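You operate a simulated robot arm through the tools that you are given. There is no shell and no other tool. Be economical: measure what you need, move in short steps, check, and stop when the job is done.

The job below is to be done with a simulated two-armed robot. You get a single attempt, and the scene is never put back.

TASK
Take the clear beaker from the top of the long white table and leave it on the steel tile. Put the plug-in gauge on the top of the low wooden table. Put the 12 mm hose adapter from the top of the long white table on the blue tape roll and the 16 mm hose adapter on the right end of the pipe rig's top. Take the lid off the steel pot and lay it down on the top of the small white table. Take the measuring cylinder with the blue foot on the top of the small white table and put it away on the glassware counter top. Put the beaker with the teal ring in the bottom of the sink. Fetch the beaker with the purple ring and stand it on the purple log book. Take the slotted weight from the glassware counter top and put it on top of the grey meter. Put the sample jar marked "29" from the glassware counter top in the bottom of the sink. Take the yellow jug on the glassware counter top and put it away on the second shelf from the bottom of the blue rack. Do these in any order. Set down upright: clear beaker, plug-in gauge, hose adapter, measuring cylinder with the blue foot, beaker with the teal ring, beaker with the purple ring, sample jar, yellow jug.

The check looks at the end state, three seconds after you hand in, the way a careful person would. Anything else that was tipped, shoved, dropped, spilled or broken makes it a failure. A push-on lid holds only when it is set on centred and level and pressed home; a screw cap is set on level and turned clockwise until tight.

THE ROBOT
Two 7-joint arms with two-finger parallel grippers on one trunk, on a base that drives. Base frame: it is fixed to the floor where the robot stands at the start and does not move with it; the origin is under the middle of the robot, x ahead of it, y to its left, z up; the surface under the hand at the start is at about z = 0.78. Readings come in m, degrees, newtons and seconds.
The left shoulder is at the start at [0.232, 0.171, 1.001], the right one opposite. Places, roughly: beaker with the purple ring [3, 3.5, 1]; beaker with the teal ring [3, 3.5, 1]; blue tape roll (7x7x3 cm) [0.9, 0.5, 0.8]; bottom of the sink [3.1, 1, 0.7]; clear beaker [0.75, 0, 0.75]; glassware counter top [3.2, 3.2, 0.9]; grey meter [3.25, 3, 1]; hose adapter [0.75, 0.5, 0.75]; log book [3.25, 4.25, 1]; measuring cylinder with the blue foot [1, 2.75, 0.75]; plug-in gauge [0.75, 0.5, 1]; right end of the pipe rig's top (22x18 cm) [2.84, -2.46, 0.76]; sample jar [3.25, 3.75, 1]; second shelf of the blue rack [-4.4, 6, 0.6]; slotted weight [3.25, 3.5, 1]; steel pot (7x7x5 cm) [0.8, 2.7, 0.8]; steel tile (7x7x1 cm) [0.8, 0.4, 0.8]; top of the low wooden table [-1.1, -2, 0.8]; yellow jug [3.25, 4, 1]. Payload 4.4 kg a hand.
Tool frame (each hand has its own): the origin (TCP) lies between the finger pads and is the grasp point; the fingertips stand 0.023 m ahead of it; z points along the fingers, y is the line along which they close. The gripper opens to 0.094 m. The fingers are 0.038 m wide and 0.01 m thick; the gripper's body (0.054 by 0.096 m) begins 0.039 m behind the TCP.
Orientation is that of the tool frame in the base frame, as a unit quaternion [x, y, z, w]. With the fingers straight down and closing along the base's y, the tool's x points along the base's -x, its y along +y and its z along -z.

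THE INTERFACE
- The arms move only by the tool play_rows. It takes "left_rows", "right_rows" or both (then of equal length, played together; a hand with none holds still); each is one flat list of numbers, 7 for each row, row after row: the turn, a rotation vector about the tool's x, y, z in degrees, then the shift along the tool's x, y, z in m, then the closure in counts, from 0 (fully open) to 255 (shut). In form: [rx, ry, rz, dx, dy, dz, claw, rx, ry, rz, dx, dy, dz, claw, ...]. A call has 1 to 8 rows; each row is the pose to reach, as a shift and turn from the pose commanded when the call began, along the tool's axes at that moment. A row lasts 0.2 s, in which the tool goes at most 0.05 m and 8.6 degrees; a call with a longer step from one row to the next is refused whole, and so is a gripper value outside its range. Where a pose cannot be reached the arm comes as near as it can. A force on the tool above 40 N (or 10 N above the force at the start of the call, whichever is more), or a blocked arm, ends the call early, and 0.2 s more pass. The fingers move at their own pace (about 0.072 m/s each) and stop on an object; they squeeze with about 32 N. The grip force told is the motor's: it shows also when the fingers shut on nothing. Time passes only in rows, and 0.2 s behind the last, so rows that repeat a pose let the fingers close. The reply holds the time, the measured pose of the TCP, the force on the tool along the base axes, the opening and the grip force, in the units named above and with some noise, with the torque about the TCP (base axes, N m) and any sound that the robot's microphone picked up.
- Cameras (640 x 400 px; columns grow to the right, rows downward): "scene" is now at [0.3557, 0.0658, 1.1651]; the picture's right is [0.71, -0.70, 0.00], its down [-0.07, -0.07, -1.00] and it looks along [0.70, 0.71, -0.10] (base axes); focal length 214 px, centre (320, 200). "left" rides on the left gripper at [0.086, -0.016, -0.075] in its tool frame; the picture's right is [0.18, 0.98, 0.00], its down [-0.58, 0.11, -0.81] and it looks along [-0.79, 0.15, 0.59] (tool axes); focal length 243 px, centre (320, 200). "right" rides on the right gripper at [0.086, 0.016, -0.074] in its tool frame; the picture's right is [-0.18, 0.98, 0.00], its down [-0.58, -0.11, -0.81] and it looks along [-0.79, -0.15, 0.59] (tool axes); focal length 243 px, centre (320, 200). There is no depth. A picture from a camera that has moved, and an enlarged one, comes with that camera's place and axes in the base frame and with its lens.
- grab_frame(camera): a new picture of that camera. The clock stands still meanwhile.
- raise_lower(by): slides the trunk up (or, below 0, down) by that many m; the arms and the scene camera ride with it, the base frame stays. It gives what a move gives, with no picture.
- base_move(legs): drives the robot by 1 to 6 legs, each [ahead, left, turn to the left] in m, m and degrees, along the robot's own axes; the way and the turn of a leg run together, so that a leg with both is an arc; at most 1.5 m and 180 degrees a leg. The arms and the cameras ride along, it lands a little off, and it stops where it bumps. It gives what a move gives.
- pan_tilt(pan, tilt): turns the head with the scene camera to pan (to the left, within 80 degrees either way) and tilt (down, from -29 to 69), counted from straight ahead of the robot. It gives what a move gives.
- enlarge(camera, box): a new picture of the part [left, top, right, bottom] of that camera's present view, enlarged. The clock stands still meanwhile.
- hand_in(): hands the job in; it is judged then, once.

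Work in short steps. Places have to be worked out from the pictures, the camera data and where the tool is seen: move nearer, look again, correct. Check each grasp and each placing, and mend what went wrong. You have 535 turns and 316 pictures in all, those below and enlarged ones among them. Open the grippers and draw the arms clear of the work before you hand the job in, unless the task says otherwise.

The tools are called after "Emit:" as a command line: name --argument value ..., lists and objects as JSON in quotes. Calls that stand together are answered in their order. play_rows: Moves the arms, as the interface text tells. Its arguments: {"type":"object","properties":{"left_rows":{"type":"array"},"right_rows":{"type":"array"}},"required":[]} The other tools are called the same way: raise_lower (by) slides the trunk up or down; base_move (legs) drives the base; pan_tilt (pan, tilt) turns the head that bears the scene camera; grab_frame (camera) takes a picture; enlarge (camera, box) takes an enlarged picture of a part of a camera's view; hand_in () hands the job in.

At the start:

```text
time_s: 0.0
left_ee_pos: [0.3813, 0.4758, 1.11]
left_ee_rot: [0.0, 1.0, 0.0, 0.0]
left_force: [0.5, -0.4, -1.2]
left_wrist_torque: [-0.01, 0.05, 0.0]
left_gripper_width: 0.0939
left_gripper_force: 0.0
right_ee_pos: [0.5001, 0.0519, 1.1242]
right_ee_rot: [0.0, 1.0, 0.0, 0.0]
right_force: [0.6, 0.1, -0.1]
right_wrist_torque: [0.03, 0.02, 0.0]
right_gripper_width: 0.0939
right_gripper_force: 0.0
trunk travel left (down, up): [-0.025, 0.363]
robot x, y, heading: [0.001, 0.0023, -0.1]
head pan, tilt: [45.5, 5.6]
```

scene: 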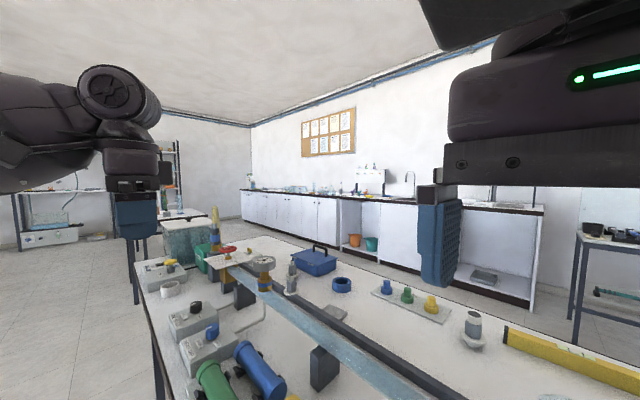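
right: 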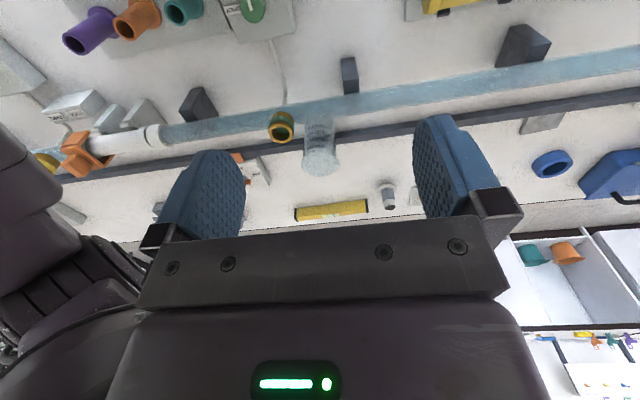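
left: 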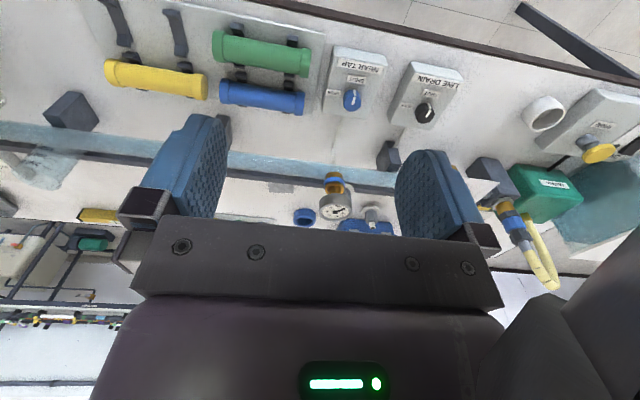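

I start by surveying the long white table with the head camera.

Emit:
pan_tilt --pan 20 --tilt 40

Emit:
grab_frame --camera "scene"

```text
time_s: 1.0
left_ee_pos: [0.3809, 0.4756, 1.1112]
left_ee_rot: [0.0, 1.0, 0.0, 0.0]
left_force: [0.8, 1.0, 0.2]
left_wrist_torque: [-0.01, 0.01, 0.02]
left_gripper_width: 0.0941
left_gripper_force: 0.0
right_ee_pos: [0.5, 0.0523, 1.1236]
right_ee_rot: [0.0, 1.0, 0.001, -0.001]
right_force: [-0.1, 0.7, 0.1]
right_wrist_torque: [0.0, -0.01, 0.02]
right_gripper_width: 0.0938
right_gripper_force: 0.1
trunk travel left (down, up): [-0.025, 0.363]
robot x, y, heading: [0.0015, 0.0, -0.1]
head pan, tilt: [20.0, 40.0]
```

```text
312 pictures are left
camera scene: at [0.3711, 0.0293, 1.1105], right [0.34, -0.94, 0.0], down [-0.6, -0.22, -0.77], along [0.72, 0.26, -0.64], focal length 214 px, centre (320, 200)
```

scene: 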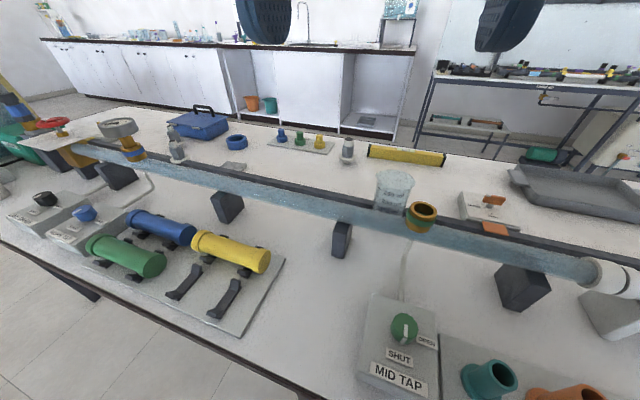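

I zoom in on the left and middle portion to identify adapters, gauge, tile and beaker.

Emit:
enlarge --camera "scene" --box '[60, 90, 260, 215]'

Emit:
enlarge --camera "scene" --box '[250, 110, 450, 235]'

```text
3.20 times, centred on (160, 152) of scene
camera zoom: at [0.3711, 0.0293, 1.1105], right [0.34, -0.94, 0.0], down [-0.6, -0.22, -0.77], along [0.72, 0.26, -0.64], focal length 686 px, centre (832, 352)
```

zoom: 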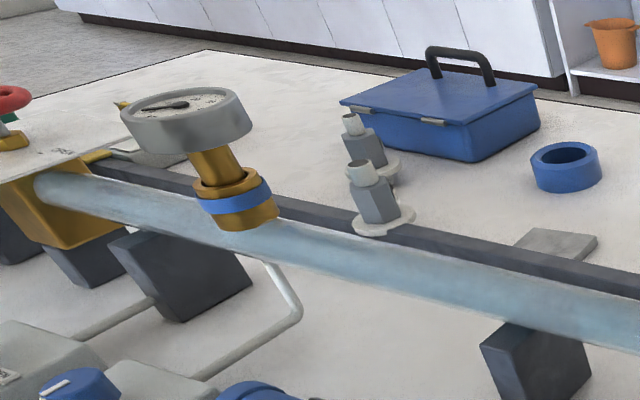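

```text
3.20 times, centred on (350, 172) of scene
camera zoom: at [0.3711, 0.0293, 1.1105], right [0.34, -0.94, 0.0], down [-0.6, -0.22, -0.77], along [0.72, 0.26, -0.64], focal length 686 px, centre (224, 288)
```

zoom: 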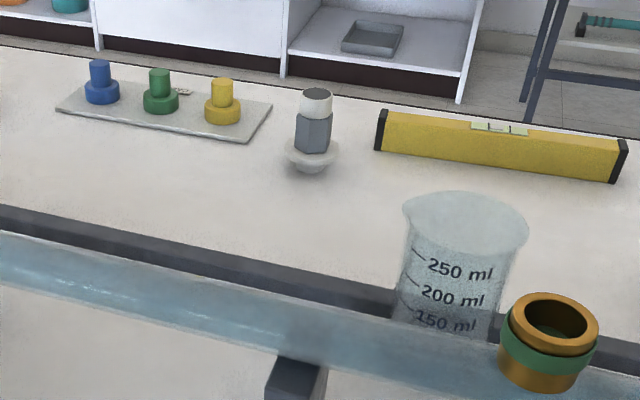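

Tile is near (0.80,0.45), tape near (0.90,0.52), adapters near (0.78,0.64), (0.87,0.75), (0.95,0.15). I slide the base left to look at the adapters' markings and gauge up close.

Emit:
base_move --legs '[[0, 0.4, 0]]'

Emit:
pan_tilt --pan 15 --tilt 40

Emit:
grab_frame --camera "scene"

Emit:
grab_frame --camera "left"

```text
time_s: 5.0
left_ee_pos: [0.3805, 0.8736, 1.1107]
left_ee_rot: [0.0, 1.0, 0.0, -0.001]
left_force: [0.2, 0.6, 0.1]
left_wrist_torque: [0.0, -0.01, -0.01]
left_gripper_width: 0.0941
left_gripper_force: 0.2
right_ee_pos: [0.5004, 0.4497, 1.1233]
right_ee_rot: [0.001, 1.0, 0.0, 0.0]
right_force: [0.2, -0.4, -0.6]
right_wrist_torque: [0.02, 0.06, 0.01]
right_gripper_width: 0.0937
right_gripper_force: 0.0
trunk travel left (down, up): [-0.025, 0.363]
robot x, y, heading: [0.0009, 0.3998, 0.0]
head pan, tilt: [20.0, 40.0]
```

```text
time_s: 5.7
left_ee_pos: [0.3806, 0.8725, 1.1114]
left_ee_rot: [0.0, 1.0, 0.0, 0.0]
left_force: [0.1, -0.1, -0.2]
left_wrist_torque: [0.01, -0.01, 0.06]
left_gripper_width: 0.094
left_gripper_force: 0.1
right_ee_pos: [0.5011, 0.4492, 1.1241]
right_ee_rot: [0.0, 1.0, -0.001, 0.0]
right_force: [0.2, 0.7, -0.5]
right_wrist_torque: [0.02, 0.03, -0.03]
right_gripper_width: 0.0939
right_gripper_force: 0.1
trunk travel left (down, up): [-0.025, 0.363]
robot x, y, heading: [-0.004, 0.3963, 0.2]
head pan, tilt: [15.0, 40.0]
```

```text
309 pictures are left
camera scene: at [0.3734, 0.4198, 1.1104], right [0.26, -0.97, 0.0], down [-0.62, -0.17, -0.77], along [0.74, 0.2, -0.64], focal length 214 px, centre (320, 200)
```

scene: 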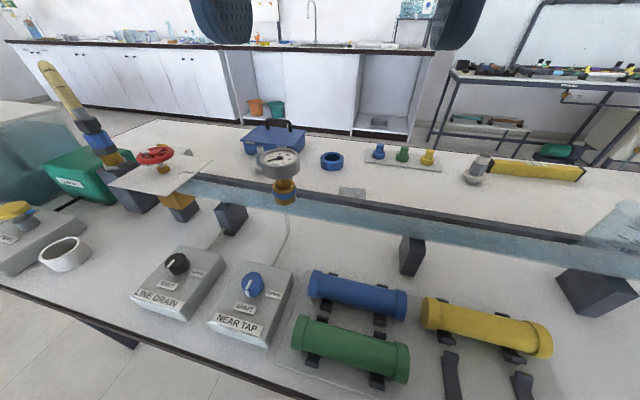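

```text
308 pictures are left
camera left: at [0.2932, 0.8559, 1.1855], right [-0.18, 0.98, 0.0], down [0.58, 0.11, 0.81], along [0.79, 0.15, -0.59], focal length 243 px, centre (320, 200)
```

left: 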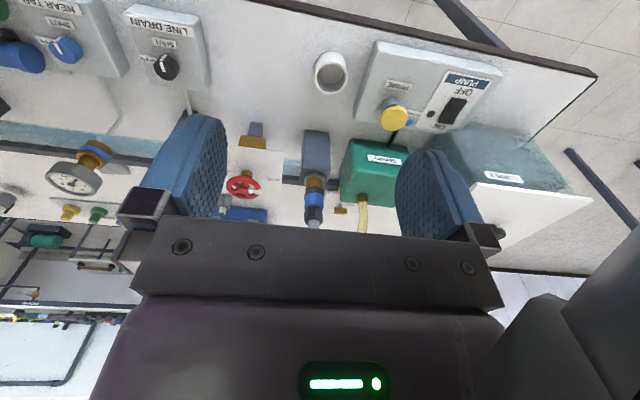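

I zoom in on gauge/tap region, pump region, and the adapter by the level.

Emit:
enlarge --camera "scene" --box '[120, 120, 320, 350]'

Emit:
enlarge --camera "scene" --box '[430, 130, 530, 200]'

Emit:
enlarge --camera "left" --box '[200, 30, 540, 240]'

```text
1.74 times, centred on (220, 235) of scene
camera zoom: at [0.3734, 0.4198, 1.1104], right [0.26, -0.97, 0.0], down [-0.62, -0.17, -0.77], along [0.74, 0.2, -0.64], focal length 373 px, centre (494, 139)
```

zoom: 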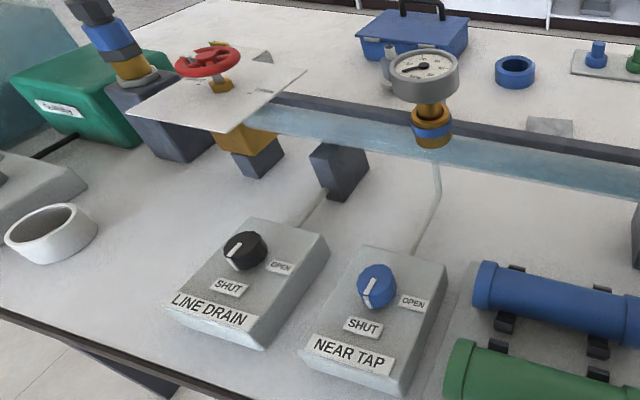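

```text
5.71 times, centred on (480, 165) of scene
camera zoom: at [0.3734, 0.4198, 1.1104], right [0.26, -0.97, 0.0], down [-0.62, -0.17, -0.77], along [0.74, 0.2, -0.64], focal length 1226 px, centre (-594, 400)
```

zoom: 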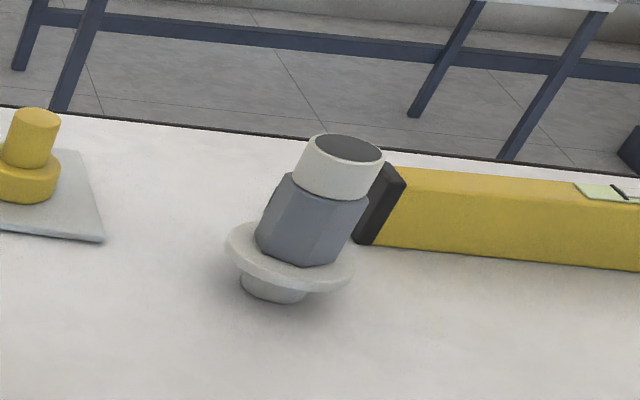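

```text
1.88 times, centred on (370, 135) of left
camera zoom: at [0.2932, 0.8559, 1.1855], right [-0.18, 0.98, 0.0], down [0.58, 0.11, 0.81], along [0.79, 0.15, -0.59], focal length 457 px, centre (226, 322)
```

zoom: 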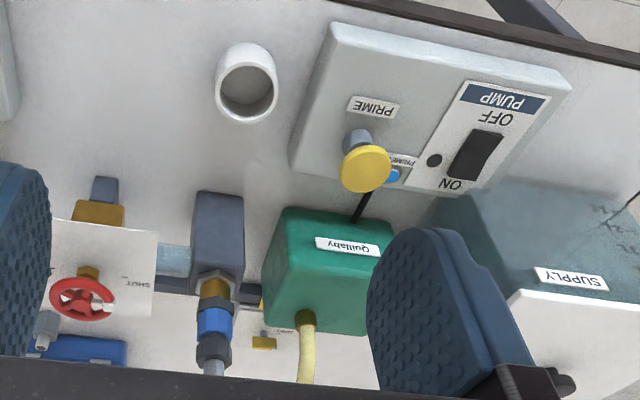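

Adapters seem to differ in bore size. I bring the left hand over the adapter pair (above the gauge height) to look through its wrist camera.

Emit:
play_rows --left_rows '[0, 0, 0, -0.034, -0.028, 0.016, 0, 0, 0, 0, -0.068, -0.056, 0.031, 0, 0, 0, 0, -0.103, -0.083, 0.047, 0, 0, 0, 0, -0.137, -0.111, 0.063, 0, 0, 0, 0, -0.171, -0.139, 0.079, 0, 0, 0, 0, -0.206, -0.166, 0.094, 0, 0, 0, 0, -0.24, -0.194, 0.11, 0]'

Emit:
grab_frame --camera "left"

```text
time_s: 7.3
left_ee_pos: [0.6213, 0.6788, 1.0015]
left_ee_rot: [0.0, 1.0, 0.001, 0.0]
left_force: [0.5, -0.2, -0.4]
left_wrist_torque: [0.02, -0.01, 0.0]
left_gripper_width: 0.0941
left_gripper_force: 0.0
right_ee_pos: [0.5013, 0.4482, 1.124]
right_ee_rot: [0.001, 1.0, 0.0, -0.001]
right_force: [-0.3, -0.4, -1.2]
right_wrist_torque: [0.04, 0.05, 0.0]
right_gripper_width: 0.0942
right_gripper_force: 0.1
trunk travel left (down, up): [-0.025, 0.363]
robot x, y, heading: [0.0037, 0.3961, 0.1]
head pan, tilt: [15.0, 40.0]
```

```text
304 pictures are left
camera left: at [0.5335, 0.6604, 1.0761], right [-0.18, 0.98, 0.0], down [0.58, 0.11, 0.81], along [0.79, 0.15, -0.59], focal length 243 px, centre (320, 200)
```

left: 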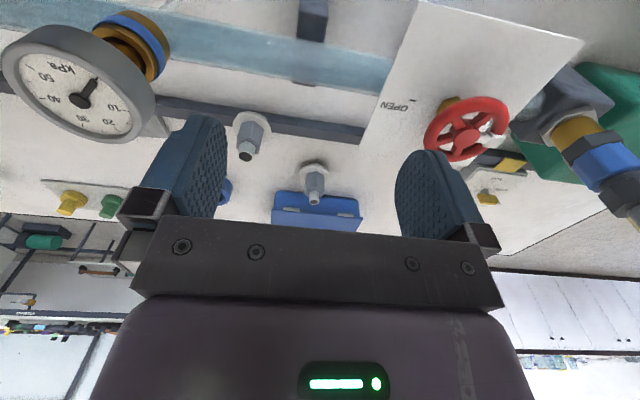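

I zoom in on the two adapters and the gauge face.

Emit:
enlarge --camera "left" --box '[210, 100, 370, 230]'

Emit:
enlarge --camera "left" --box '[0, 0, 180, 150]'

```text
3.08 times, centred on (290, 165) of left
camera zoom: at [0.5335, 0.6604, 1.0761], right [-0.18, 0.98, 0.0], down [0.58, 0.11, 0.81], along [0.79, 0.15, -0.59], focal length 746 px, centre (412, 308)
```

zoom: 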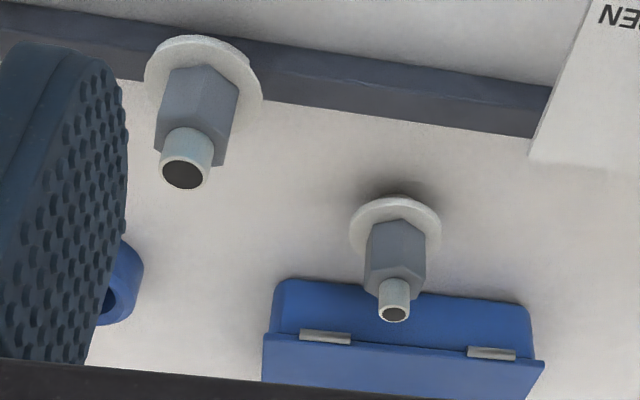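

```text
2.67 times, centred on (90, 75) of left
camera zoom: at [0.5335, 0.6604, 1.0761], right [-0.18, 0.98, 0.0], down [0.58, 0.11, 0.81], along [0.79, 0.15, -0.59], focal length 647 px, centre (933, 533)
```

zoom: 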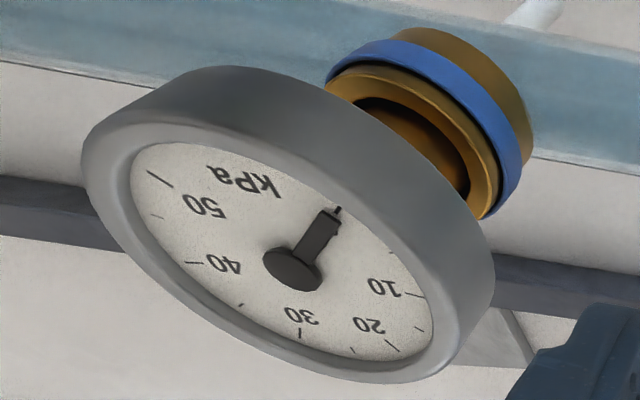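

The gauge reads 0; B at ≈(0.843,0.71) has the smaller bore (~12 mm) and A at ≈(0.76,0.605) the ~16 mm one. I move the left hand nearer B and look again to refine.

Emit:
play_rows --left_rows '[0, 0, 0, -0.04, 0.01, 0.015, 0, 0, 0, 0, -0.08, 0.02, 0.03, 0, 0, 0, 0, -0.12, 0.03, 0.05, 0]'

Emit:
enlarge --camera "left" --box '[160, 40, 480, 240]'

```text
time_s: 8.1
left_ee_pos: [0.7418, 0.7071, 0.9491]
left_ee_rot: [0.0, 1.0, -0.001, -0.001]
left_force: [0.9, 0.5, -1.0]
left_wrist_torque: [0.03, 0.0, 0.0]
left_gripper_width: 0.0942
left_gripper_force: 0.1
right_ee_pos: [0.5015, 0.4502, 1.1224]
right_ee_rot: [0.001, 1.0, 0.0, -0.001]
right_force: [0.4, 0.5, -0.3]
right_wrist_torque: [-0.02, 0.01, -0.01]
right_gripper_width: 0.0939
right_gripper_force: 0.1
trunk travel left (down, up): [-0.025, 0.363]
robot x, y, heading: [0.0054, 0.4008, 0.2]
head pan, tilt: [15.0, 40.0]
```

```text
2.00 times, centred on (320, 140) of left
camera zoom: at [0.6542, 0.6907, 1.0242], right [-0.18, 0.98, 0.0], down [0.58, 0.11, 0.81], along [0.79, 0.15, -0.59], focal length 485 px, centre (320, 320)
```

zoom: 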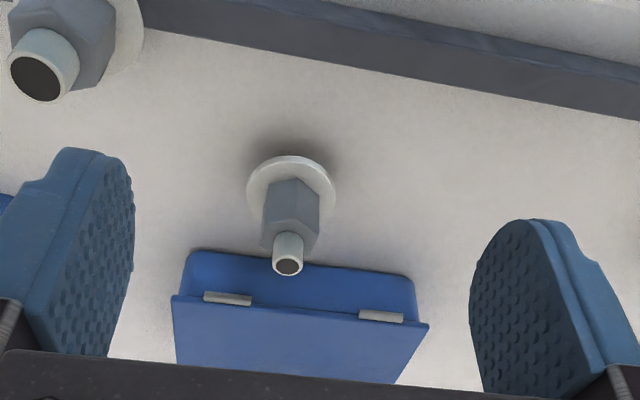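

B's at about (0.843,0.709). I zoom tighter to see the hex orientation.

Emit:
enlarge --camera "left" --box '[270, 110, 340, 185]'

```text
5.33 times, centred on (305, 148) of left
camera zoom: at [0.6542, 0.6907, 1.0242], right [-0.18, 0.98, 0.0], down [0.58, 0.11, 0.81], along [0.79, 0.15, -0.59], focal length 1294 px, centre (400, 480)
```

zoom: 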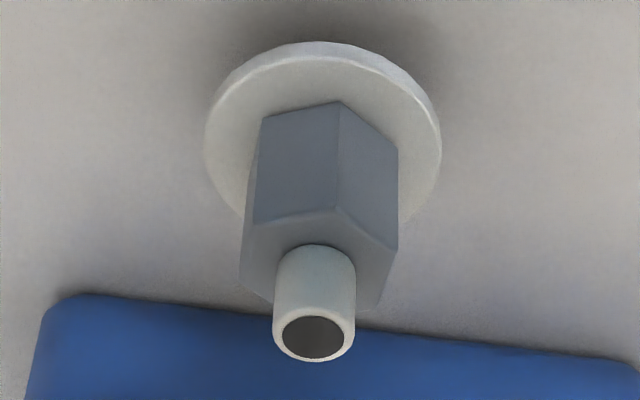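

Hex flats face ±y, so a straight y-closing grasp fits. I go over B and descend to z≈0.818.

Emit:
play_rows --left_rows '[0, 0, 0, -0.035, 0.001, 0, 0, 0, 0, 0, -0.07, 0.002, 0, 0, 0, 0, 0, -0.103, 0.0024, 0.0, 0, 0, 0, 0, -0.103, 0.0024, 0.045, 0, 0, 0, 0, -0.103, 0.0024, 0.09, 0, 0, 0, 0, -0.103, 0.0024, 0.131, 0]'

Emit:
grab_frame --camera "left"

```text
time_s: 9.5
left_ee_pos: [0.8424, 0.7098, 0.8163]
left_ee_rot: [0.0, 1.0, 0.0, -0.001]
left_force: [-1.3, -1.2, 1.1]
left_wrist_torque: [-0.01, 0.0, 0.01]
left_gripper_width: 0.0942
left_gripper_force: 0.0
right_ee_pos: [0.5013, 0.4506, 1.1231]
right_ee_rot: [-0.001, 1.0, 0.0, -0.002]
right_force: [-0.3, 0.4, 0.3]
right_wrist_torque: [-0.03, 0.02, -0.02]
right_gripper_width: 0.0941
right_gripper_force: 0.0
trunk travel left (down, up): [-0.025, 0.363]
robot x, y, heading: [-0.0006, 0.3957, -0.0]
head pan, tilt: [15.0, 40.0]
```

```text
299 pictures are left
camera left: at [0.756, 0.6935, 0.8915], right [-0.18, 0.98, 0.0], down [0.58, 0.11, 0.81], along [0.79, 0.15, -0.59], focal length 243 px, centre (320, 200)
```

left: 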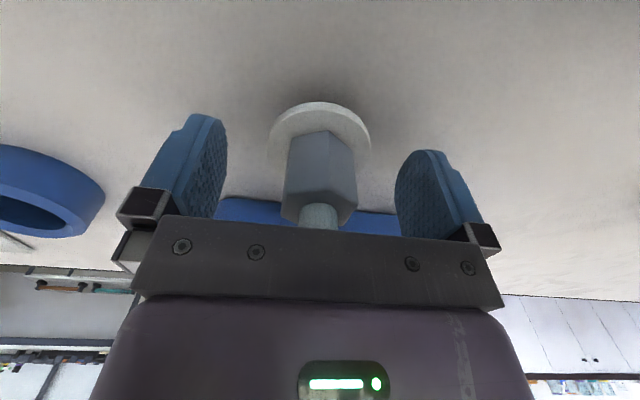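

The hex lies centred between the fingers. I close, then lift slightly.

Emit:
play_rows --left_rows '[0, 0, 0, 0, 0, 0, 255, 0, 0, 0, 0, 0, 0, 255, 0, 0, 0, 0, 0, 0, 255, 0, 0, 0, 0, 0, 0, 255, 0, 0, 0, 0, 0, -0.04, 255, 0, 0, 0, 0, 0, -0.08, 255]'

Emit:
grab_frame --camera "left"

```text
time_s: 10.9
left_ee_pos: [0.842, 0.7108, 0.8997]
left_ee_rot: [0.0, 1.0, 0.0, 0.0]
left_force: [-0.1, -0.8, -1.2]
left_wrist_torque: [-0.01, -0.03, 0.02]
left_gripper_width: 0.0507
left_gripper_force: 31.5
right_ee_pos: [0.5004, 0.4489, 1.1261]
right_ee_rot: [0.0, 1.0, 0.0, -0.001]
right_force: [-0.5, 0.7, -0.8]
right_wrist_torque: [-0.03, -0.02, -0.01]
right_gripper_width: 0.0941
right_gripper_force: 0.0
trunk travel left (down, up): [-0.025, 0.363]
robot x, y, heading: [0.0003, 0.3972, -0.1]
head pan, tilt: [15.0, 40.0]
```

```text
298 pictures are left
camera left: at [0.7552, 0.6941, 0.9743], right [-0.18, 0.98, 0.0], down [0.58, 0.11, 0.81], along [0.79, 0.15, -0.59], focal length 243 px, centre (320, 200)
```

left: 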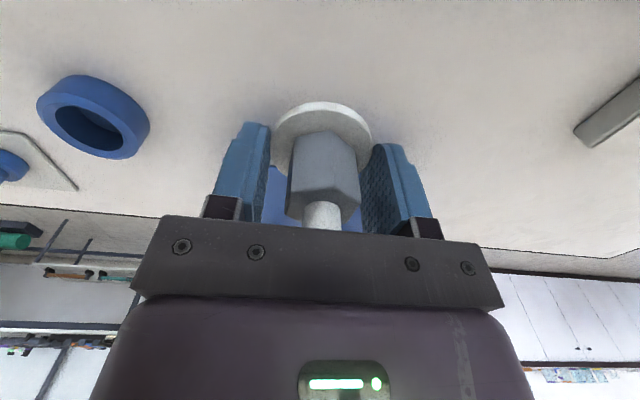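

It is gripped (at the flange, 0.0507 m) and lifted. I move toward the tape roll and look again.

Emit:
play_rows --left_rows '[0, 0, 0, -0.006, -0.033, -0.007, 255, 0, 0, 0, -0.012, -0.066, -0.014, 255, 0, 0, 0, -0.018, -0.1, -0.02, 255]'

Emit:
grab_frame --camera "left"

```text
time_s: 11.7
left_ee_pos: [0.8333, 0.655, 0.917]
left_ee_rot: [0.0, 1.0, 0.002, 0.0]
left_force: [1.1, -0.1, -0.7]
left_wrist_torque: [0.04, -0.02, -0.01]
left_gripper_width: 0.0507
left_gripper_force: 31.7
left hand out of reach, approached as far as the arm can: row 1, 2, 3
right_ee_pos: [0.5006, 0.4483, 1.1242]
right_ee_rot: [0.001, 1.0, 0.0, 0.0]
right_force: [-0.2, -1.1, -0.2]
right_wrist_torque: [0.02, 0.02, 0.05]
right_gripper_width: 0.0941
right_gripper_force: 0.0
trunk travel left (down, up): [-0.025, 0.363]
robot x, y, heading: [-0.003, 0.4025, 0.1]
head pan, tilt: [15.0, 40.0]
```

```text
297 pictures are left
camera left: at [0.7448, 0.6373, 0.9914], right [-0.18, 0.98, 0.0], down [0.58, 0.11, 0.81], along [0.79, 0.15, -0.59], focal length 243 px, centre (320, 200)
```

left: 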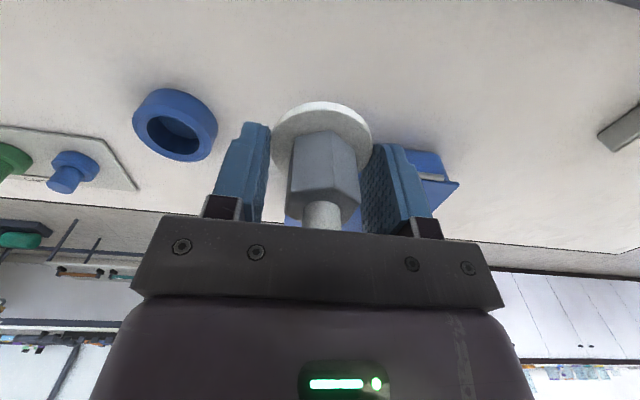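

That spot is out of the arm's reach from here; I shift the base right 0.13 m, which brings the hand toward the roll.

Emit:
base_move --legs '[[0, -0.1, 0]]'

Emit:
grab_frame --camera "left"

```text
time_s: 13.2
left_ee_pos: [0.8321, 0.5569, 0.9163]
left_ee_rot: [0.0, 1.0, 0.0, 0.0]
left_force: [-0.4, -0.2, -1.1]
left_wrist_torque: [0.01, -0.02, 0.0]
left_gripper_width: 0.0504
left_gripper_force: 31.9
right_ee_pos: [0.5008, 0.3504, 1.1242]
right_ee_rot: [0.001, 1.0, 0.0, 0.0]
right_force: [0.3, 0.2, 0.6]
right_wrist_torque: [0.02, 0.0, 0.02]
right_gripper_width: 0.0941
right_gripper_force: 0.0
trunk travel left (down, up): [-0.025, 0.363]
robot x, y, heading: [0.0054, 0.2996, 0.3]
head pan, tilt: [15.0, 40.0]
```

```text
296 pictures are left
camera left: at [0.7448, 0.5394, 0.9911], right [-0.18, 0.98, 0.0], down [0.58, 0.11, 0.81], along [0.79, 0.15, -0.59], focal length 243 px, centre (320, 200)
```

left: 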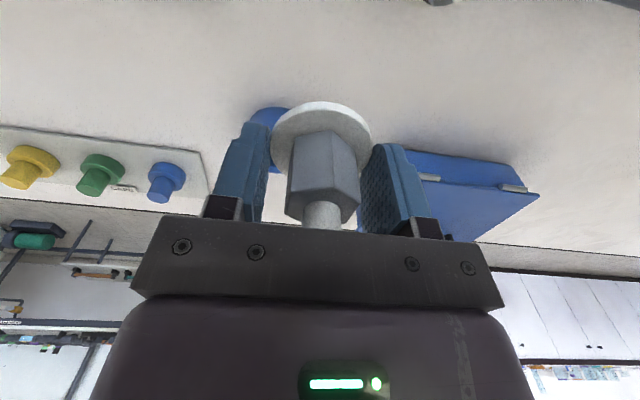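

Roll's hole centre computes to ≈(0.913,0.531). I move over it and descend partway to z≈0.86.

Emit:
play_rows --left_rows '[0, 0, 0, -0.04, -0.013, 0, 255, 0, 0, 0, -0.08, -0.026, 0.0, 255, 0, 0, 0, -0.08, -0.026, 0.03, 255, 0, 0, 0, -0.08, -0.026, 0.056, 255]'

Emit:
grab_frame --camera "left"

Emit:
grab_frame --camera "scene"

```text
time_s: 14.2
left_ee_pos: [0.832, 0.5559, 0.9163]
left_ee_rot: [0.0, 1.0, 0.0, 0.0]
left_force: [-0.5, 0.8, -1.6]
left_wrist_torque: [0.0, -0.04, 0.04]
left_gripper_width: 0.0507
left_gripper_force: 31.7
left hand out of reach, approached as far as the arm can: row 1, 2, 3, 4
right_ee_pos: [0.5009, 0.3503, 1.125]
right_ee_rot: [0.0, 1.0, 0.0, 0.001]
right_force: [-1.3, -0.1, 0.0]
right_wrist_torque: [0.03, -0.02, 0.03]
right_gripper_width: 0.0943
right_gripper_force: 0.1
trunk travel left (down, up): [-0.025, 0.363]
robot x, y, heading: [0.0002, 0.2952, 0.1]
head pan, tilt: [15.0, 40.0]
```

```text
295 pictures are left
camera left: at [0.7448, 0.5396, 0.991], right [-0.18, 0.98, 0.0], down [0.58, 0.11, 0.81], along [0.79, 0.15, -0.59], focal length 243 px, centre (320, 200)
```

left: 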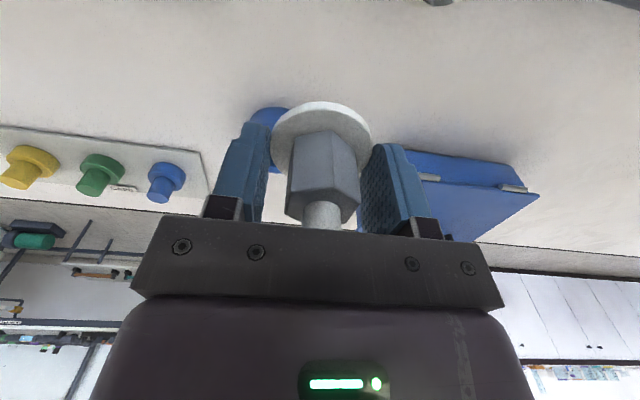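

```text
294 pictures are left
camera scene: at [0.3735, 0.3207, 1.1104], right [0.26, -0.97, 0.0], down [-0.62, -0.17, -0.77], along [0.74, 0.2, -0.64], focal length 214 px, centre (320, 200)
```

scene: 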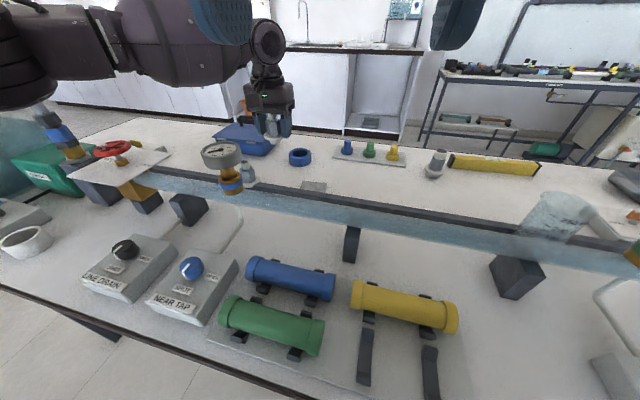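

The arm can't stretch that far at this height; reach is better lower, so I descend first, then go forward.

Emit:
play_rows --left_rows '[0, 0, 0, 0, 0, 0.026, 255, 0, 0, 0, 0, -0.01, 0.052, 255, 0, 0, 0, -0.04, -0.026, 0.052, 255, 0, 0, 0, -0.08, -0.026, 0.052, 255]'

```text
time_s: 15.2
left_ee_pos: [0.828, 0.5519, 0.8645]
left_ee_rot: [-0.001, 1.0, 0.0, 0.001]
left_force: [0.3, 0.5, -1.8]
left_wrist_torque: [-0.02, 0.0, -0.02]
left_gripper_width: 0.0507
left_gripper_force: 31.9
left hand out of reach, approached as far as the arm can: row 2, 3, 4
right_ee_pos: [0.5014, 0.3502, 1.1247]
right_ee_rot: [-0.001, 1.0, 0.0, 0.001]
right_force: [0.4, 0.0, 0.3]
right_wrist_torque: [0.0, 0.0, 0.01]
right_gripper_width: 0.0937
right_gripper_force: 0.2
trunk travel left (down, up): [-0.025, 0.363]
robot x, y, heading: [-0.0021, 0.2983, -0.1]
head pan, tilt: [15.0, 40.0]
```

Inward reach is joint-limited; shifting the base right another 0.1 m puts the roll about 20° to the left.

Emit:
base_move --legs '[[0, -0.1, 0]]'

Emit:
play_rows --left_rows '[0, 0, 0, 0, 0.04, 0, 255, 0, 0, 0, -0.01, 0.079, 0.0, 255, 0, 0, 0, -0.045, 0.079, 0.0, 255, 0, 0, 0, -0.084, 0.079, 0.0, 255]'

```text
time_s: 16.8
left_ee_pos: [0.8269, 0.4519, 0.8651]
left_ee_rot: [-0.001, 1.0, 0.001, 0.001]
left_force: [0.0, -0.2, -0.2]
left_wrist_torque: [0.01, 0.01, 0.03]
left_gripper_width: 0.0506
left_gripper_force: 32.1
right_ee_pos: [0.5008, 0.2509, 1.1237]
right_ee_rot: [0.0, 1.0, 0.0, 0.0]
right_force: [0.1, 0.1, -0.5]
right_wrist_torque: [-0.01, 0.0, 0.01]
right_gripper_width: 0.0942
right_gripper_force: 0.0
trunk travel left (down, up): [-0.025, 0.363]
robot x, y, heading: [-0.0007, 0.1961, -0.1]
head pan, tilt: [15.0, 40.0]
```

```text
time_s: 17.8
left_ee_pos: [0.8609, 0.5316, 0.8635]
left_ee_rot: [-0.001, 1.0, 0.001, 0.001]
left_force: [0.3, 0.2, -1.4]
left_wrist_torque: [0.0, 0.0, -0.03]
left_gripper_width: 0.0509
left_gripper_force: 32.1
left hand out of reach, approached as far as the arm can: row 3, 4
right_ee_pos: [0.5008, 0.2512, 1.1241]
right_ee_rot: [0.0, 1.0, 0.0, 0.0]
right_force: [-0.4, -0.3, -1.1]
right_wrist_torque: [-0.03, -0.01, -0.01]
right_gripper_width: 0.0942
right_gripper_force: 0.0
trunk travel left (down, up): [-0.025, 0.363]
robot x, y, heading: [-0.0016, 0.2001, 0.1]
head pan, tilt: [15.0, 40.0]
```

Still 5 cm short. I drive the base forward 0.05 m (adapter bottom ≈0.83 clears the roll top ≈0.81).

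Emit:
base_move --legs '[[0.051, 0, 0]]'

Emit:
grab_frame --camera "left"

Emit:
enlarge --camera "scene" --box '[180, 60, 380, 200]'

```text
time_s: 18.7
left_ee_pos: [0.9117, 0.5312, 0.8625]
left_ee_rot: [-0.001, 1.0, 0.001, -0.001]
left_force: [1.1, 0.7, -1.3]
left_wrist_torque: [-0.04, 0.02, 0.01]
left_gripper_width: 0.0507
left_gripper_force: 31.9
right_ee_pos: [0.5526, 0.2496, 1.1227]
right_ee_rot: [0.0, 1.0, 0.0, -0.001]
right_force: [0.2, -1.1, 0.6]
right_wrist_torque: [-0.03, 0.05, 0.02]
right_gripper_width: 0.0941
right_gripper_force: 0.0
trunk travel left (down, up): [-0.025, 0.363]
robot x, y, heading: [0.0542, 0.2009, -0.2]
head pan, tilt: [15.0, 40.0]
```

```text
293 pictures are left
camera left: at [0.8241, 0.5142, 0.9374], right [-0.18, 0.98, 0.0], down [0.58, 0.11, 0.81], along [0.79, 0.15, -0.59], focal length 243 px, centre (320, 200)
```

left: 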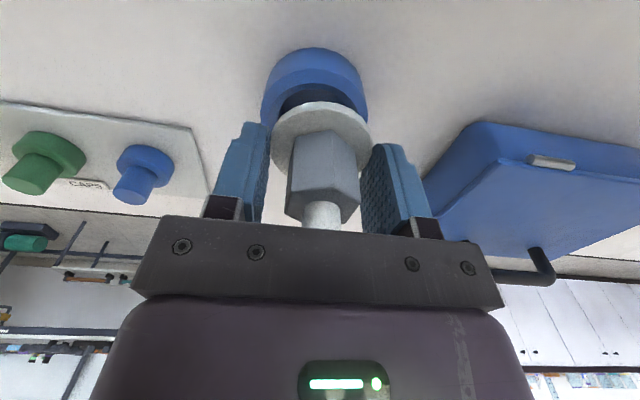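

```text
2.86 times, centred on (280, 130) of scene
camera zoom: at [0.425, 0.2207, 1.1101], right [0.26, -0.97, 0.0], down [-0.62, -0.17, -0.77], along [0.74, 0.2, -0.64], focal length 613 px, centre (434, 400)
```

zoom: 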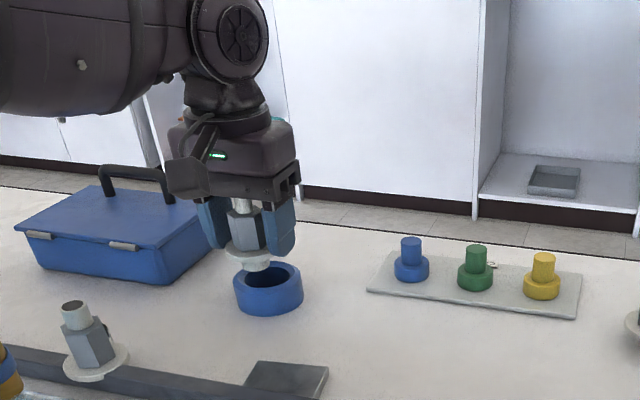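

Good alignment with a small correction (−y 6 mm, +x 4 mm). I lower gently to feel the roll.

Emit:
play_rows --left_rows '[0, 0, 0, -0.004, -0.006, 0.0, 255, 0, 0, 0, -0.004, -0.006, 0.012, 255, 0, 0, 0, -0.004, -0.006, 0.02, 255]'

Emit:
enlarge --camera "scene" --box '[220, 100, 320, 170]'

```text
time_s: 19.5
left_ee_pos: [0.9146, 0.5302, 0.8449]
left_ee_rot: [-0.001, 1.0, 0.0, 0.001]
left_force: [-0.7, -0.7, -0.2]
left_wrist_torque: [-0.03, 0.01, 0.0]
left_gripper_width: 0.0507
left_gripper_force: 31.6
left hand out of reach, approached as far as the arm can: row 3
right_ee_pos: [0.5507, 0.2509, 1.1238]
right_ee_rot: [0.001, 1.0, 0.0, -0.001]
right_force: [-0.2, 0.6, -0.3]
right_wrist_torque: [0.01, 0.03, 0.0]
right_gripper_width: 0.0943
right_gripper_force: 0.0
trunk travel left (down, up): [-0.025, 0.363]
robot x, y, heading: [0.0494, 0.1999, -0.0]
head pan, tilt: [15.0, 40.0]
```

```text
5.71 times, centred on (270, 135) of scene
camera zoom: at [0.4241, 0.2207, 1.1105], right [0.26, -0.97, 0.0], down [-0.62, -0.17, -0.77], along [0.74, 0.2, -0.64], focal length 1226 px, centre (606, 571)
```

zoom: 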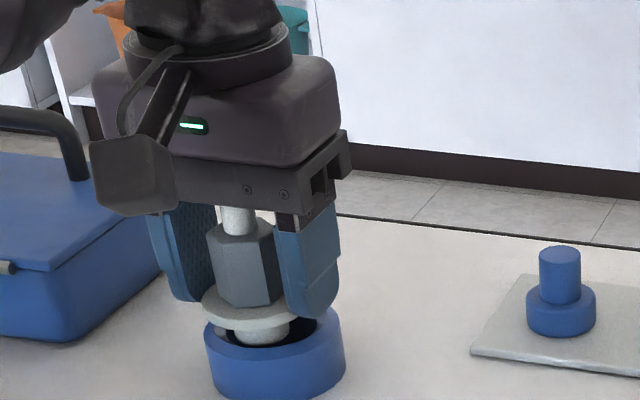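

Spigot is ~9 mm too far left of the hole centre and the arm is at its reach limit; I lift a little, then drive forward 4 cm to gain margin and re-aim.

Emit:
play_rows --left_rows '[0, 0, 0, 0.02, 0, -0.02, 255, 0, 0, 0, 0.04, 0, -0.02, 255]'

Emit:
base_move --legs '[[0.04, 0, 0]]'

```text
time_s: 20.1
left_ee_pos: [0.8751, 0.5302, 0.8635]
left_ee_rot: [-0.001, 1.0, 0.001, 0.0]
left_force: [0.0, 1.1, -1.2]
left_wrist_torque: [0.01, 0.01, -0.02]
left_gripper_width: 0.0509
left_gripper_force: 32.0
right_ee_pos: [0.5511, 0.2509, 1.1243]
right_ee_rot: [0.0, 1.0, 0.0, 0.0]
right_force: [0.9, 0.2, 0.3]
right_wrist_torque: [0.01, 0.0, 0.02]
right_gripper_width: 0.0939
right_gripper_force: 0.0
trunk travel left (down, up): [-0.025, 0.363]
robot x, y, heading: [0.05, 0.1982, -0.0]
head pan, tilt: [15.0, 40.0]
```

```text
time_s: 21.0
left_ee_pos: [0.9143, 0.531, 0.8628]
left_ee_rot: [-0.001, 1.0, 0.0, -0.001]
left_force: [-0.3, -0.8, -1.4]
left_wrist_torque: [-0.01, 0.03, -0.05]
left_gripper_width: 0.0508
left_gripper_force: 32.4
right_ee_pos: [0.5926, 0.2499, 1.1229]
right_ee_rot: [0.0, 1.0, 0.001, -0.001]
right_force: [-0.6, 0.4, -0.1]
right_wrist_torque: [-0.03, 0.05, 0.0]
right_gripper_width: 0.0939
right_gripper_force: 0.0
trunk travel left (down, up): [-0.025, 0.363]
robot x, y, heading: [0.0927, 0.1963, -0.1]
head pan, tilt: [15.0, 40.0]
```

Now I set y to ≈0.522 and lower to z≈0.845.

Emit:
play_rows --left_rows '[0, 0, 0, -0.002, -0.009, 0.0, 255, 0, 0, 0, -0.002, -0.009, 0.01, 255, 0, 0, 0, -0.002, -0.009, 0.018, 255]'

Emit:
enlarge --camera "scene" --box '[200, 100, 300, 170]'

Emit:
grab_frame --camera "left"

```text
time_s: 21.8
left_ee_pos: [0.9168, 0.5202, 0.8456]
left_ee_rot: [0.0, 1.0, 0.0, 0.0]
left_force: [-0.5, -0.2, -0.5]
left_wrist_torque: [0.02, -0.01, 0.02]
left_gripper_width: 0.0505
left_gripper_force: 31.9
right_ee_pos: [0.5912, 0.2502, 1.1243]
right_ee_rot: [0.0, 1.0, 0.0, 0.0]
right_force: [-0.3, -0.1, 0.4]
right_wrist_torque: [0.0, 0.02, -0.01]
right_gripper_width: 0.094
right_gripper_force: 0.1
trunk travel left (down, up): [-0.025, 0.363]
robot x, y, heading: [0.094, 0.1982, 0.2]
head pan, tilt: [15.0, 40.0]
```

```text
5.71 times, centred on (250, 135) of scene
camera zoom: at [0.4639, 0.2206, 1.1104], right [0.26, -0.97, 0.0], down [-0.62, -0.17, -0.77], along [0.74, 0.2, -0.64], focal length 1226 px, centre (720, 571)
```

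zoom: 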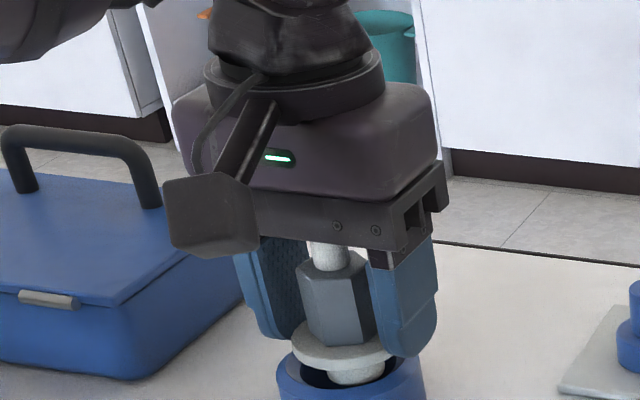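

```text
289 pictures are left
camera left: at [0.8284, 0.5035, 0.9202], right [-0.18, 0.98, 0.0], down [0.58, 0.11, 0.81], along [0.79, 0.15, -0.59], focal length 243 px, centre (320, 200)
```

left: 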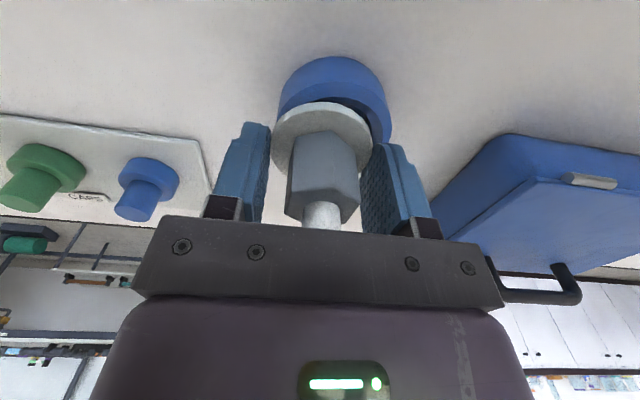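

Nearly centred in both views; I nudge (+x 5 mm, +y 3 mm) and lower until contact.

Emit:
play_rows --left_rows '[0, 0, 0, -0.005, 0.003, 0.0, 255, 0, 0, 0, -0.005, 0.003, 0.004, 255, 0, 0, 0, -0.005, 0.003, 0.008, 255, 0, 0, 0, -0.005, 0.003, 0.012, 255]'

Emit:
enlarge --camera "scene" --box '[200, 110, 300, 180]'

```text
time_s: 22.8
left_ee_pos: [0.9205, 0.5223, 0.8395]
left_ee_rot: [0.0, 1.0, -0.001, 0.004]
left_force: [2.7, 4.1, 35.0]
left_wrist_torque: [0.22, -0.12, 0.09]
left_gripper_width: 0.0502
left_gripper_force: 31.5
right_ee_pos: [0.5875, 0.2501, 1.1262]
right_ee_rot: [0.001, 1.0, 0.0, 0.003]
right_force: [1.1, 0.5, -0.5]
right_wrist_torque: [0.03, -0.02, 0.01]
right_gripper_width: 0.0942
right_gripper_force: 0.1
trunk travel left (down, up): [-0.025, 0.363]
robot x, y, heading: [0.0935, 0.2003, 0.1]
head pan, tilt: [15.0, 40.0]
```

```text
5.71 times, centred on (250, 145) of scene
camera zoom: at [0.4609, 0.2199, 1.1122], right [0.26, -0.97, 0.0], down [-0.62, -0.17, -0.77], along [0.74, 0.2, -0.64], focal length 1226 px, centre (720, 514)
```

zoom: 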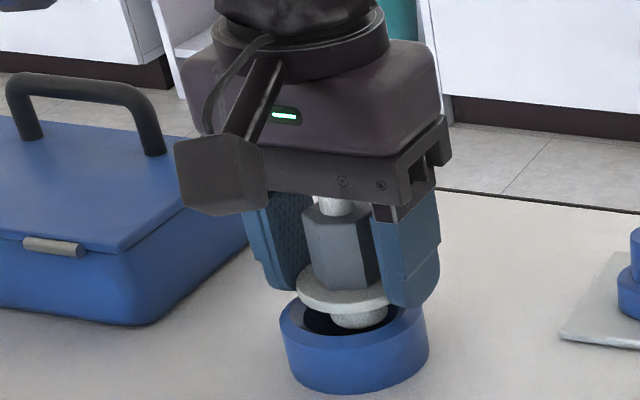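

Contact at 35 N with the spigot likely on the roll's near-right rim. I back up 8 mm and look.

Emit:
play_rows --left_rows '[0, 0, 0, 0, 0, -0.012, 255]'

Emit:
enlarge --camera "left" --box '[240, 30, 420, 230]'

Emit:
enlarge --camera "scene" --box '[225, 135, 285, 180]'

```text
time_s: 23.2
left_ee_pos: [0.9191, 0.5235, 0.8411]
left_ee_rot: [0.0, 1.0, 0.001, -0.004]
left_force: [0.7, -0.9, 0.0]
left_wrist_torque: [-0.02, -0.04, -0.02]
left_gripper_width: 0.0505
left_gripper_force: 32.2
right_ee_pos: [0.5918, 0.2509, 1.1226]
right_ee_rot: [-0.001, 1.0, 0.0, -0.002]
right_force: [-0.8, -0.5, 0.2]
right_wrist_torque: [-0.01, 0.0, 0.01]
right_gripper_width: 0.0939
right_gripper_force: 0.1
trunk travel left (down, up): [-0.025, 0.363]
robot x, y, heading: [0.0881, 0.1969, -0.1]
head pan, tilt: [15.0, 40.0]
```

```text
2.00 times, centred on (330, 130) of left
camera zoom: at [0.8334, 0.5061, 0.9162], right [-0.18, 0.98, 0.0], down [0.59, 0.11, 0.8], along [0.79, 0.15, -0.6], focal length 485 px, centre (300, 340)
```

zoom: 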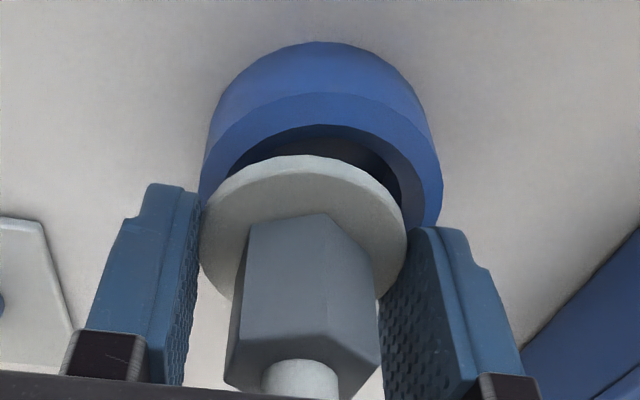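

```text
8.89 times, centred on (255, 158) of scene
camera zoom: at [0.4643, 0.2203, 1.1094], right [0.26, -0.97, 0.0], down [-0.62, -0.17, -0.77], along [0.74, 0.2, -0.64], focal length 1906 px, centre (898, 578)
```

zoom: 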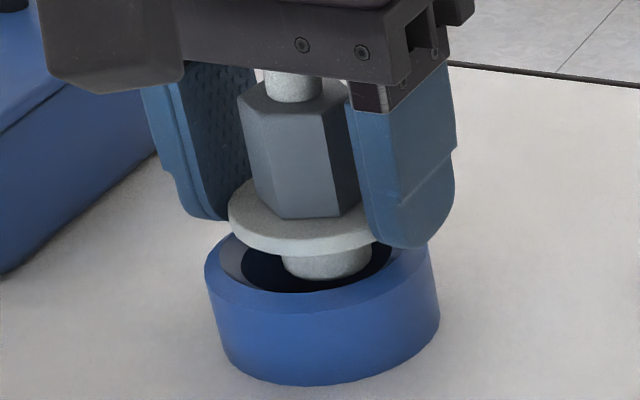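

The spigot is inside the hole's outline and the fingertips are what touch the rim; I nudge +y 3 mm and release, letting it drop the last few mm with the spigot in the hole.

Emit:
play_rows --left_rows '[0, 0, 0, 0, 0.003, 0.0, 255, 0, 0, 0, 0, 0.003, 0.001, 255, 0, 0, 0, 0, 0.003, 0.001, 120, 0, 0, 0, 0, 0.003, 0.0, 60, 0, 0, 0, 0, 0.003, 0.0, 0, 0, 0, 0, 0, 0.003, -0.03, 0]'

Emit:
enlarge --camera "scene" --box '[225, 135, 285, 180]'

Emit:
grab_frame --camera "left"

```text
time_s: 24.6
left_ee_pos: [0.9208, 0.526, 0.8782]
left_ee_rot: [-0.001, 1.0, -0.001, 0.001]
left_force: [-0.7, 0.7, -0.1]
left_wrist_torque: [0.01, 0.0, -0.02]
left_gripper_width: 0.0938
left_gripper_force: 0.1
right_ee_pos: [0.5905, 0.2496, 1.1246]
right_ee_rot: [0.001, 1.0, 0.001, 0.002]
right_force: [-0.3, -0.4, 1.0]
right_wrist_torque: [-0.04, 0.02, 0.0]
right_gripper_width: 0.0941
right_gripper_force: 0.2
trunk travel left (down, up): [-0.025, 0.363]
robot x, y, heading: [0.0883, 0.2012, -0.1]
head pan, tilt: [15.0, 40.0]
```

```text
8.89 times, centred on (255, 158) of scene
camera zoom: at [0.4628, 0.2204, 1.111], right [0.26, -0.97, 0.0], down [-0.62, -0.17, -0.77], along [0.74, 0.2, -0.64], focal length 1906 px, centre (898, 578)
```

zoom: 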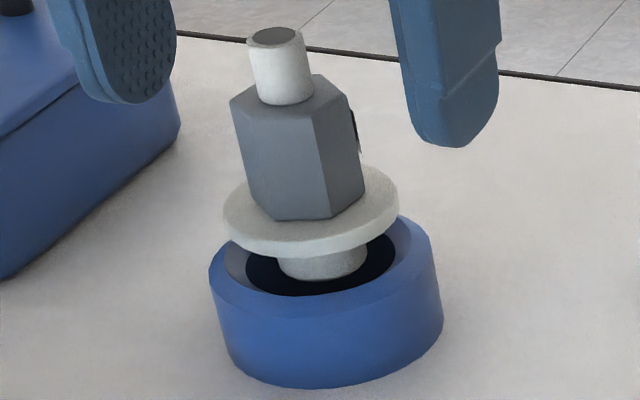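

```text
284 pictures are left
camera left: at [0.8332, 0.5094, 0.952], right [-0.19, 0.98, 0.0], down [0.58, 0.11, 0.81], along [0.79, 0.15, -0.59], focal length 243 px, centre (320, 200)
```

left: 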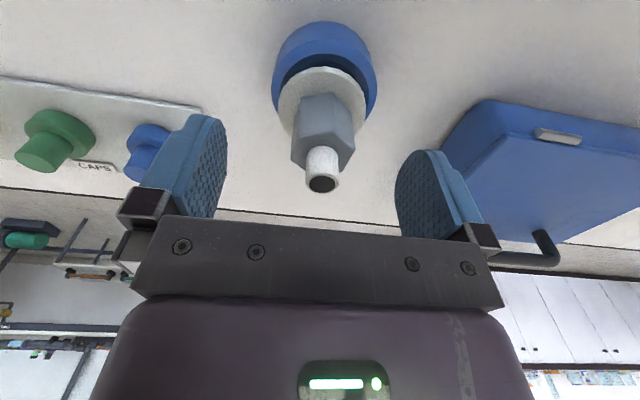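

The 12 mm adapter stands upright on the roll. Now I draw the left hand up and back, then slide right so the clear beaker can be taken with the left hand.

Emit:
play_rows --left_rows '[0, 0, 0, 0.02, 0, -0.04, 0, 0, 0, 0, 0.05, 0, -0.08, 0, 0, 0, 0, 0.09, 0, -0.11, 0, 0, 0, 0, 0.13, 0, -0.14, 0, 0, 0, 0, 0.17, 0, -0.165, 0, 0, 0, 0, 0.215, 0, -0.175, 0, 0, 0, 0, 0.26, 0, -0.18, 0, 0, 0, 0, 0.3, 0, -0.18, 0]'

Emit:
base_move --legs '[[0, -0.43, 0]]'

Emit:
grab_frame --camera "left"

Emit:
grab_frame --camera "scene"

```text
time_s: 26.4
left_ee_pos: [0.6213, 0.5265, 1.0562]
left_ee_rot: [-0.001, 1.0, 0.001, 0.0]
left_force: [-0.5, 0.6, -0.6]
left_wrist_torque: [0.0, 0.0, 0.0]
left_gripper_width: 0.094
left_gripper_force: 0.0
right_ee_pos: [0.5913, 0.2503, 1.1227]
right_ee_rot: [0.0, 1.0, 0.0, 0.0]
right_force: [0.1, -0.1, 0.1]
right_wrist_torque: [-0.02, 0.02, -0.02]
right_gripper_width: 0.094
right_gripper_force: 0.0
trunk travel left (down, up): [-0.025, 0.363]
robot x, y, heading: [0.0914, 0.2002, -0.0]
head pan, tilt: [15.0, 40.0]
```

```text
time_s: 30.7
left_ee_pos: [0.6217, 0.1003, 1.0565]
left_ee_rot: [-0.002, 1.0, 0.0, 0.0]
left_force: [0.7, 0.2, -0.8]
left_wrist_torque: [-0.02, 0.01, 0.02]
left_gripper_width: 0.0943
left_gripper_force: 0.0
right_ee_pos: [0.591, -0.1748, 1.1238]
right_ee_rot: [-0.003, 1.0, 0.0, 0.001]
right_force: [-0.1, 0.0, 0.2]
right_wrist_torque: [0.0, 0.0, -0.03]
right_gripper_width: 0.0941
right_gripper_force: 0.0
trunk travel left (down, up): [-0.025, 0.363]
robot x, y, heading: [0.0912, -0.2324, 0.3]
head pan, tilt: [15.0, 40.0]
```

```text
283 pictures are left
camera left: at [0.5334, 0.083, 1.131], right [-0.19, 0.98, 0.0], down [0.58, 0.11, 0.81], along [0.79, 0.15, -0.59], focal length 243 px, centre (320, 200)
```

left: 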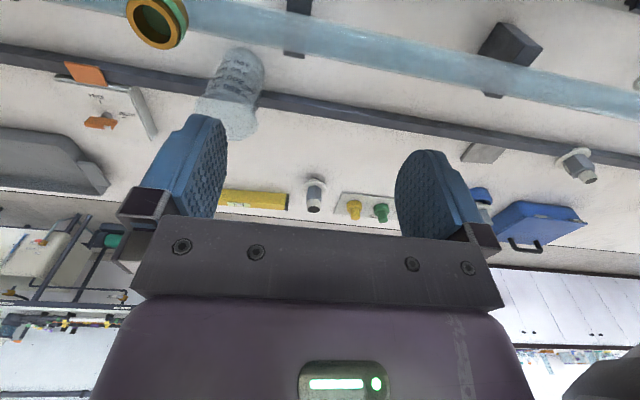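

```text
282 pictures are left
camera scene: at [0.4648, -0.2061, 1.1104], right [0.26, -0.96, 0.0], down [-0.62, -0.17, -0.77], along [0.74, 0.2, -0.64], focal length 214 px, centre (320, 200)
```

scene: 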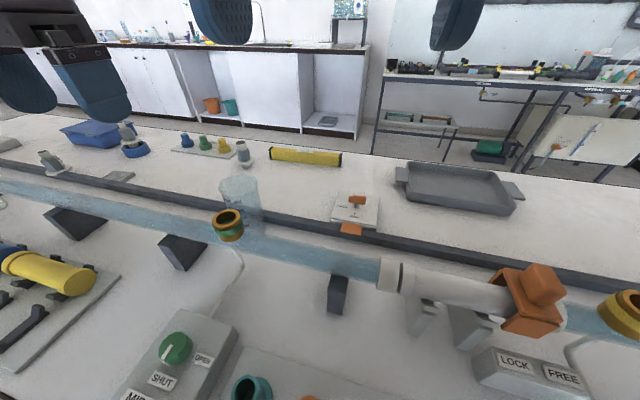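

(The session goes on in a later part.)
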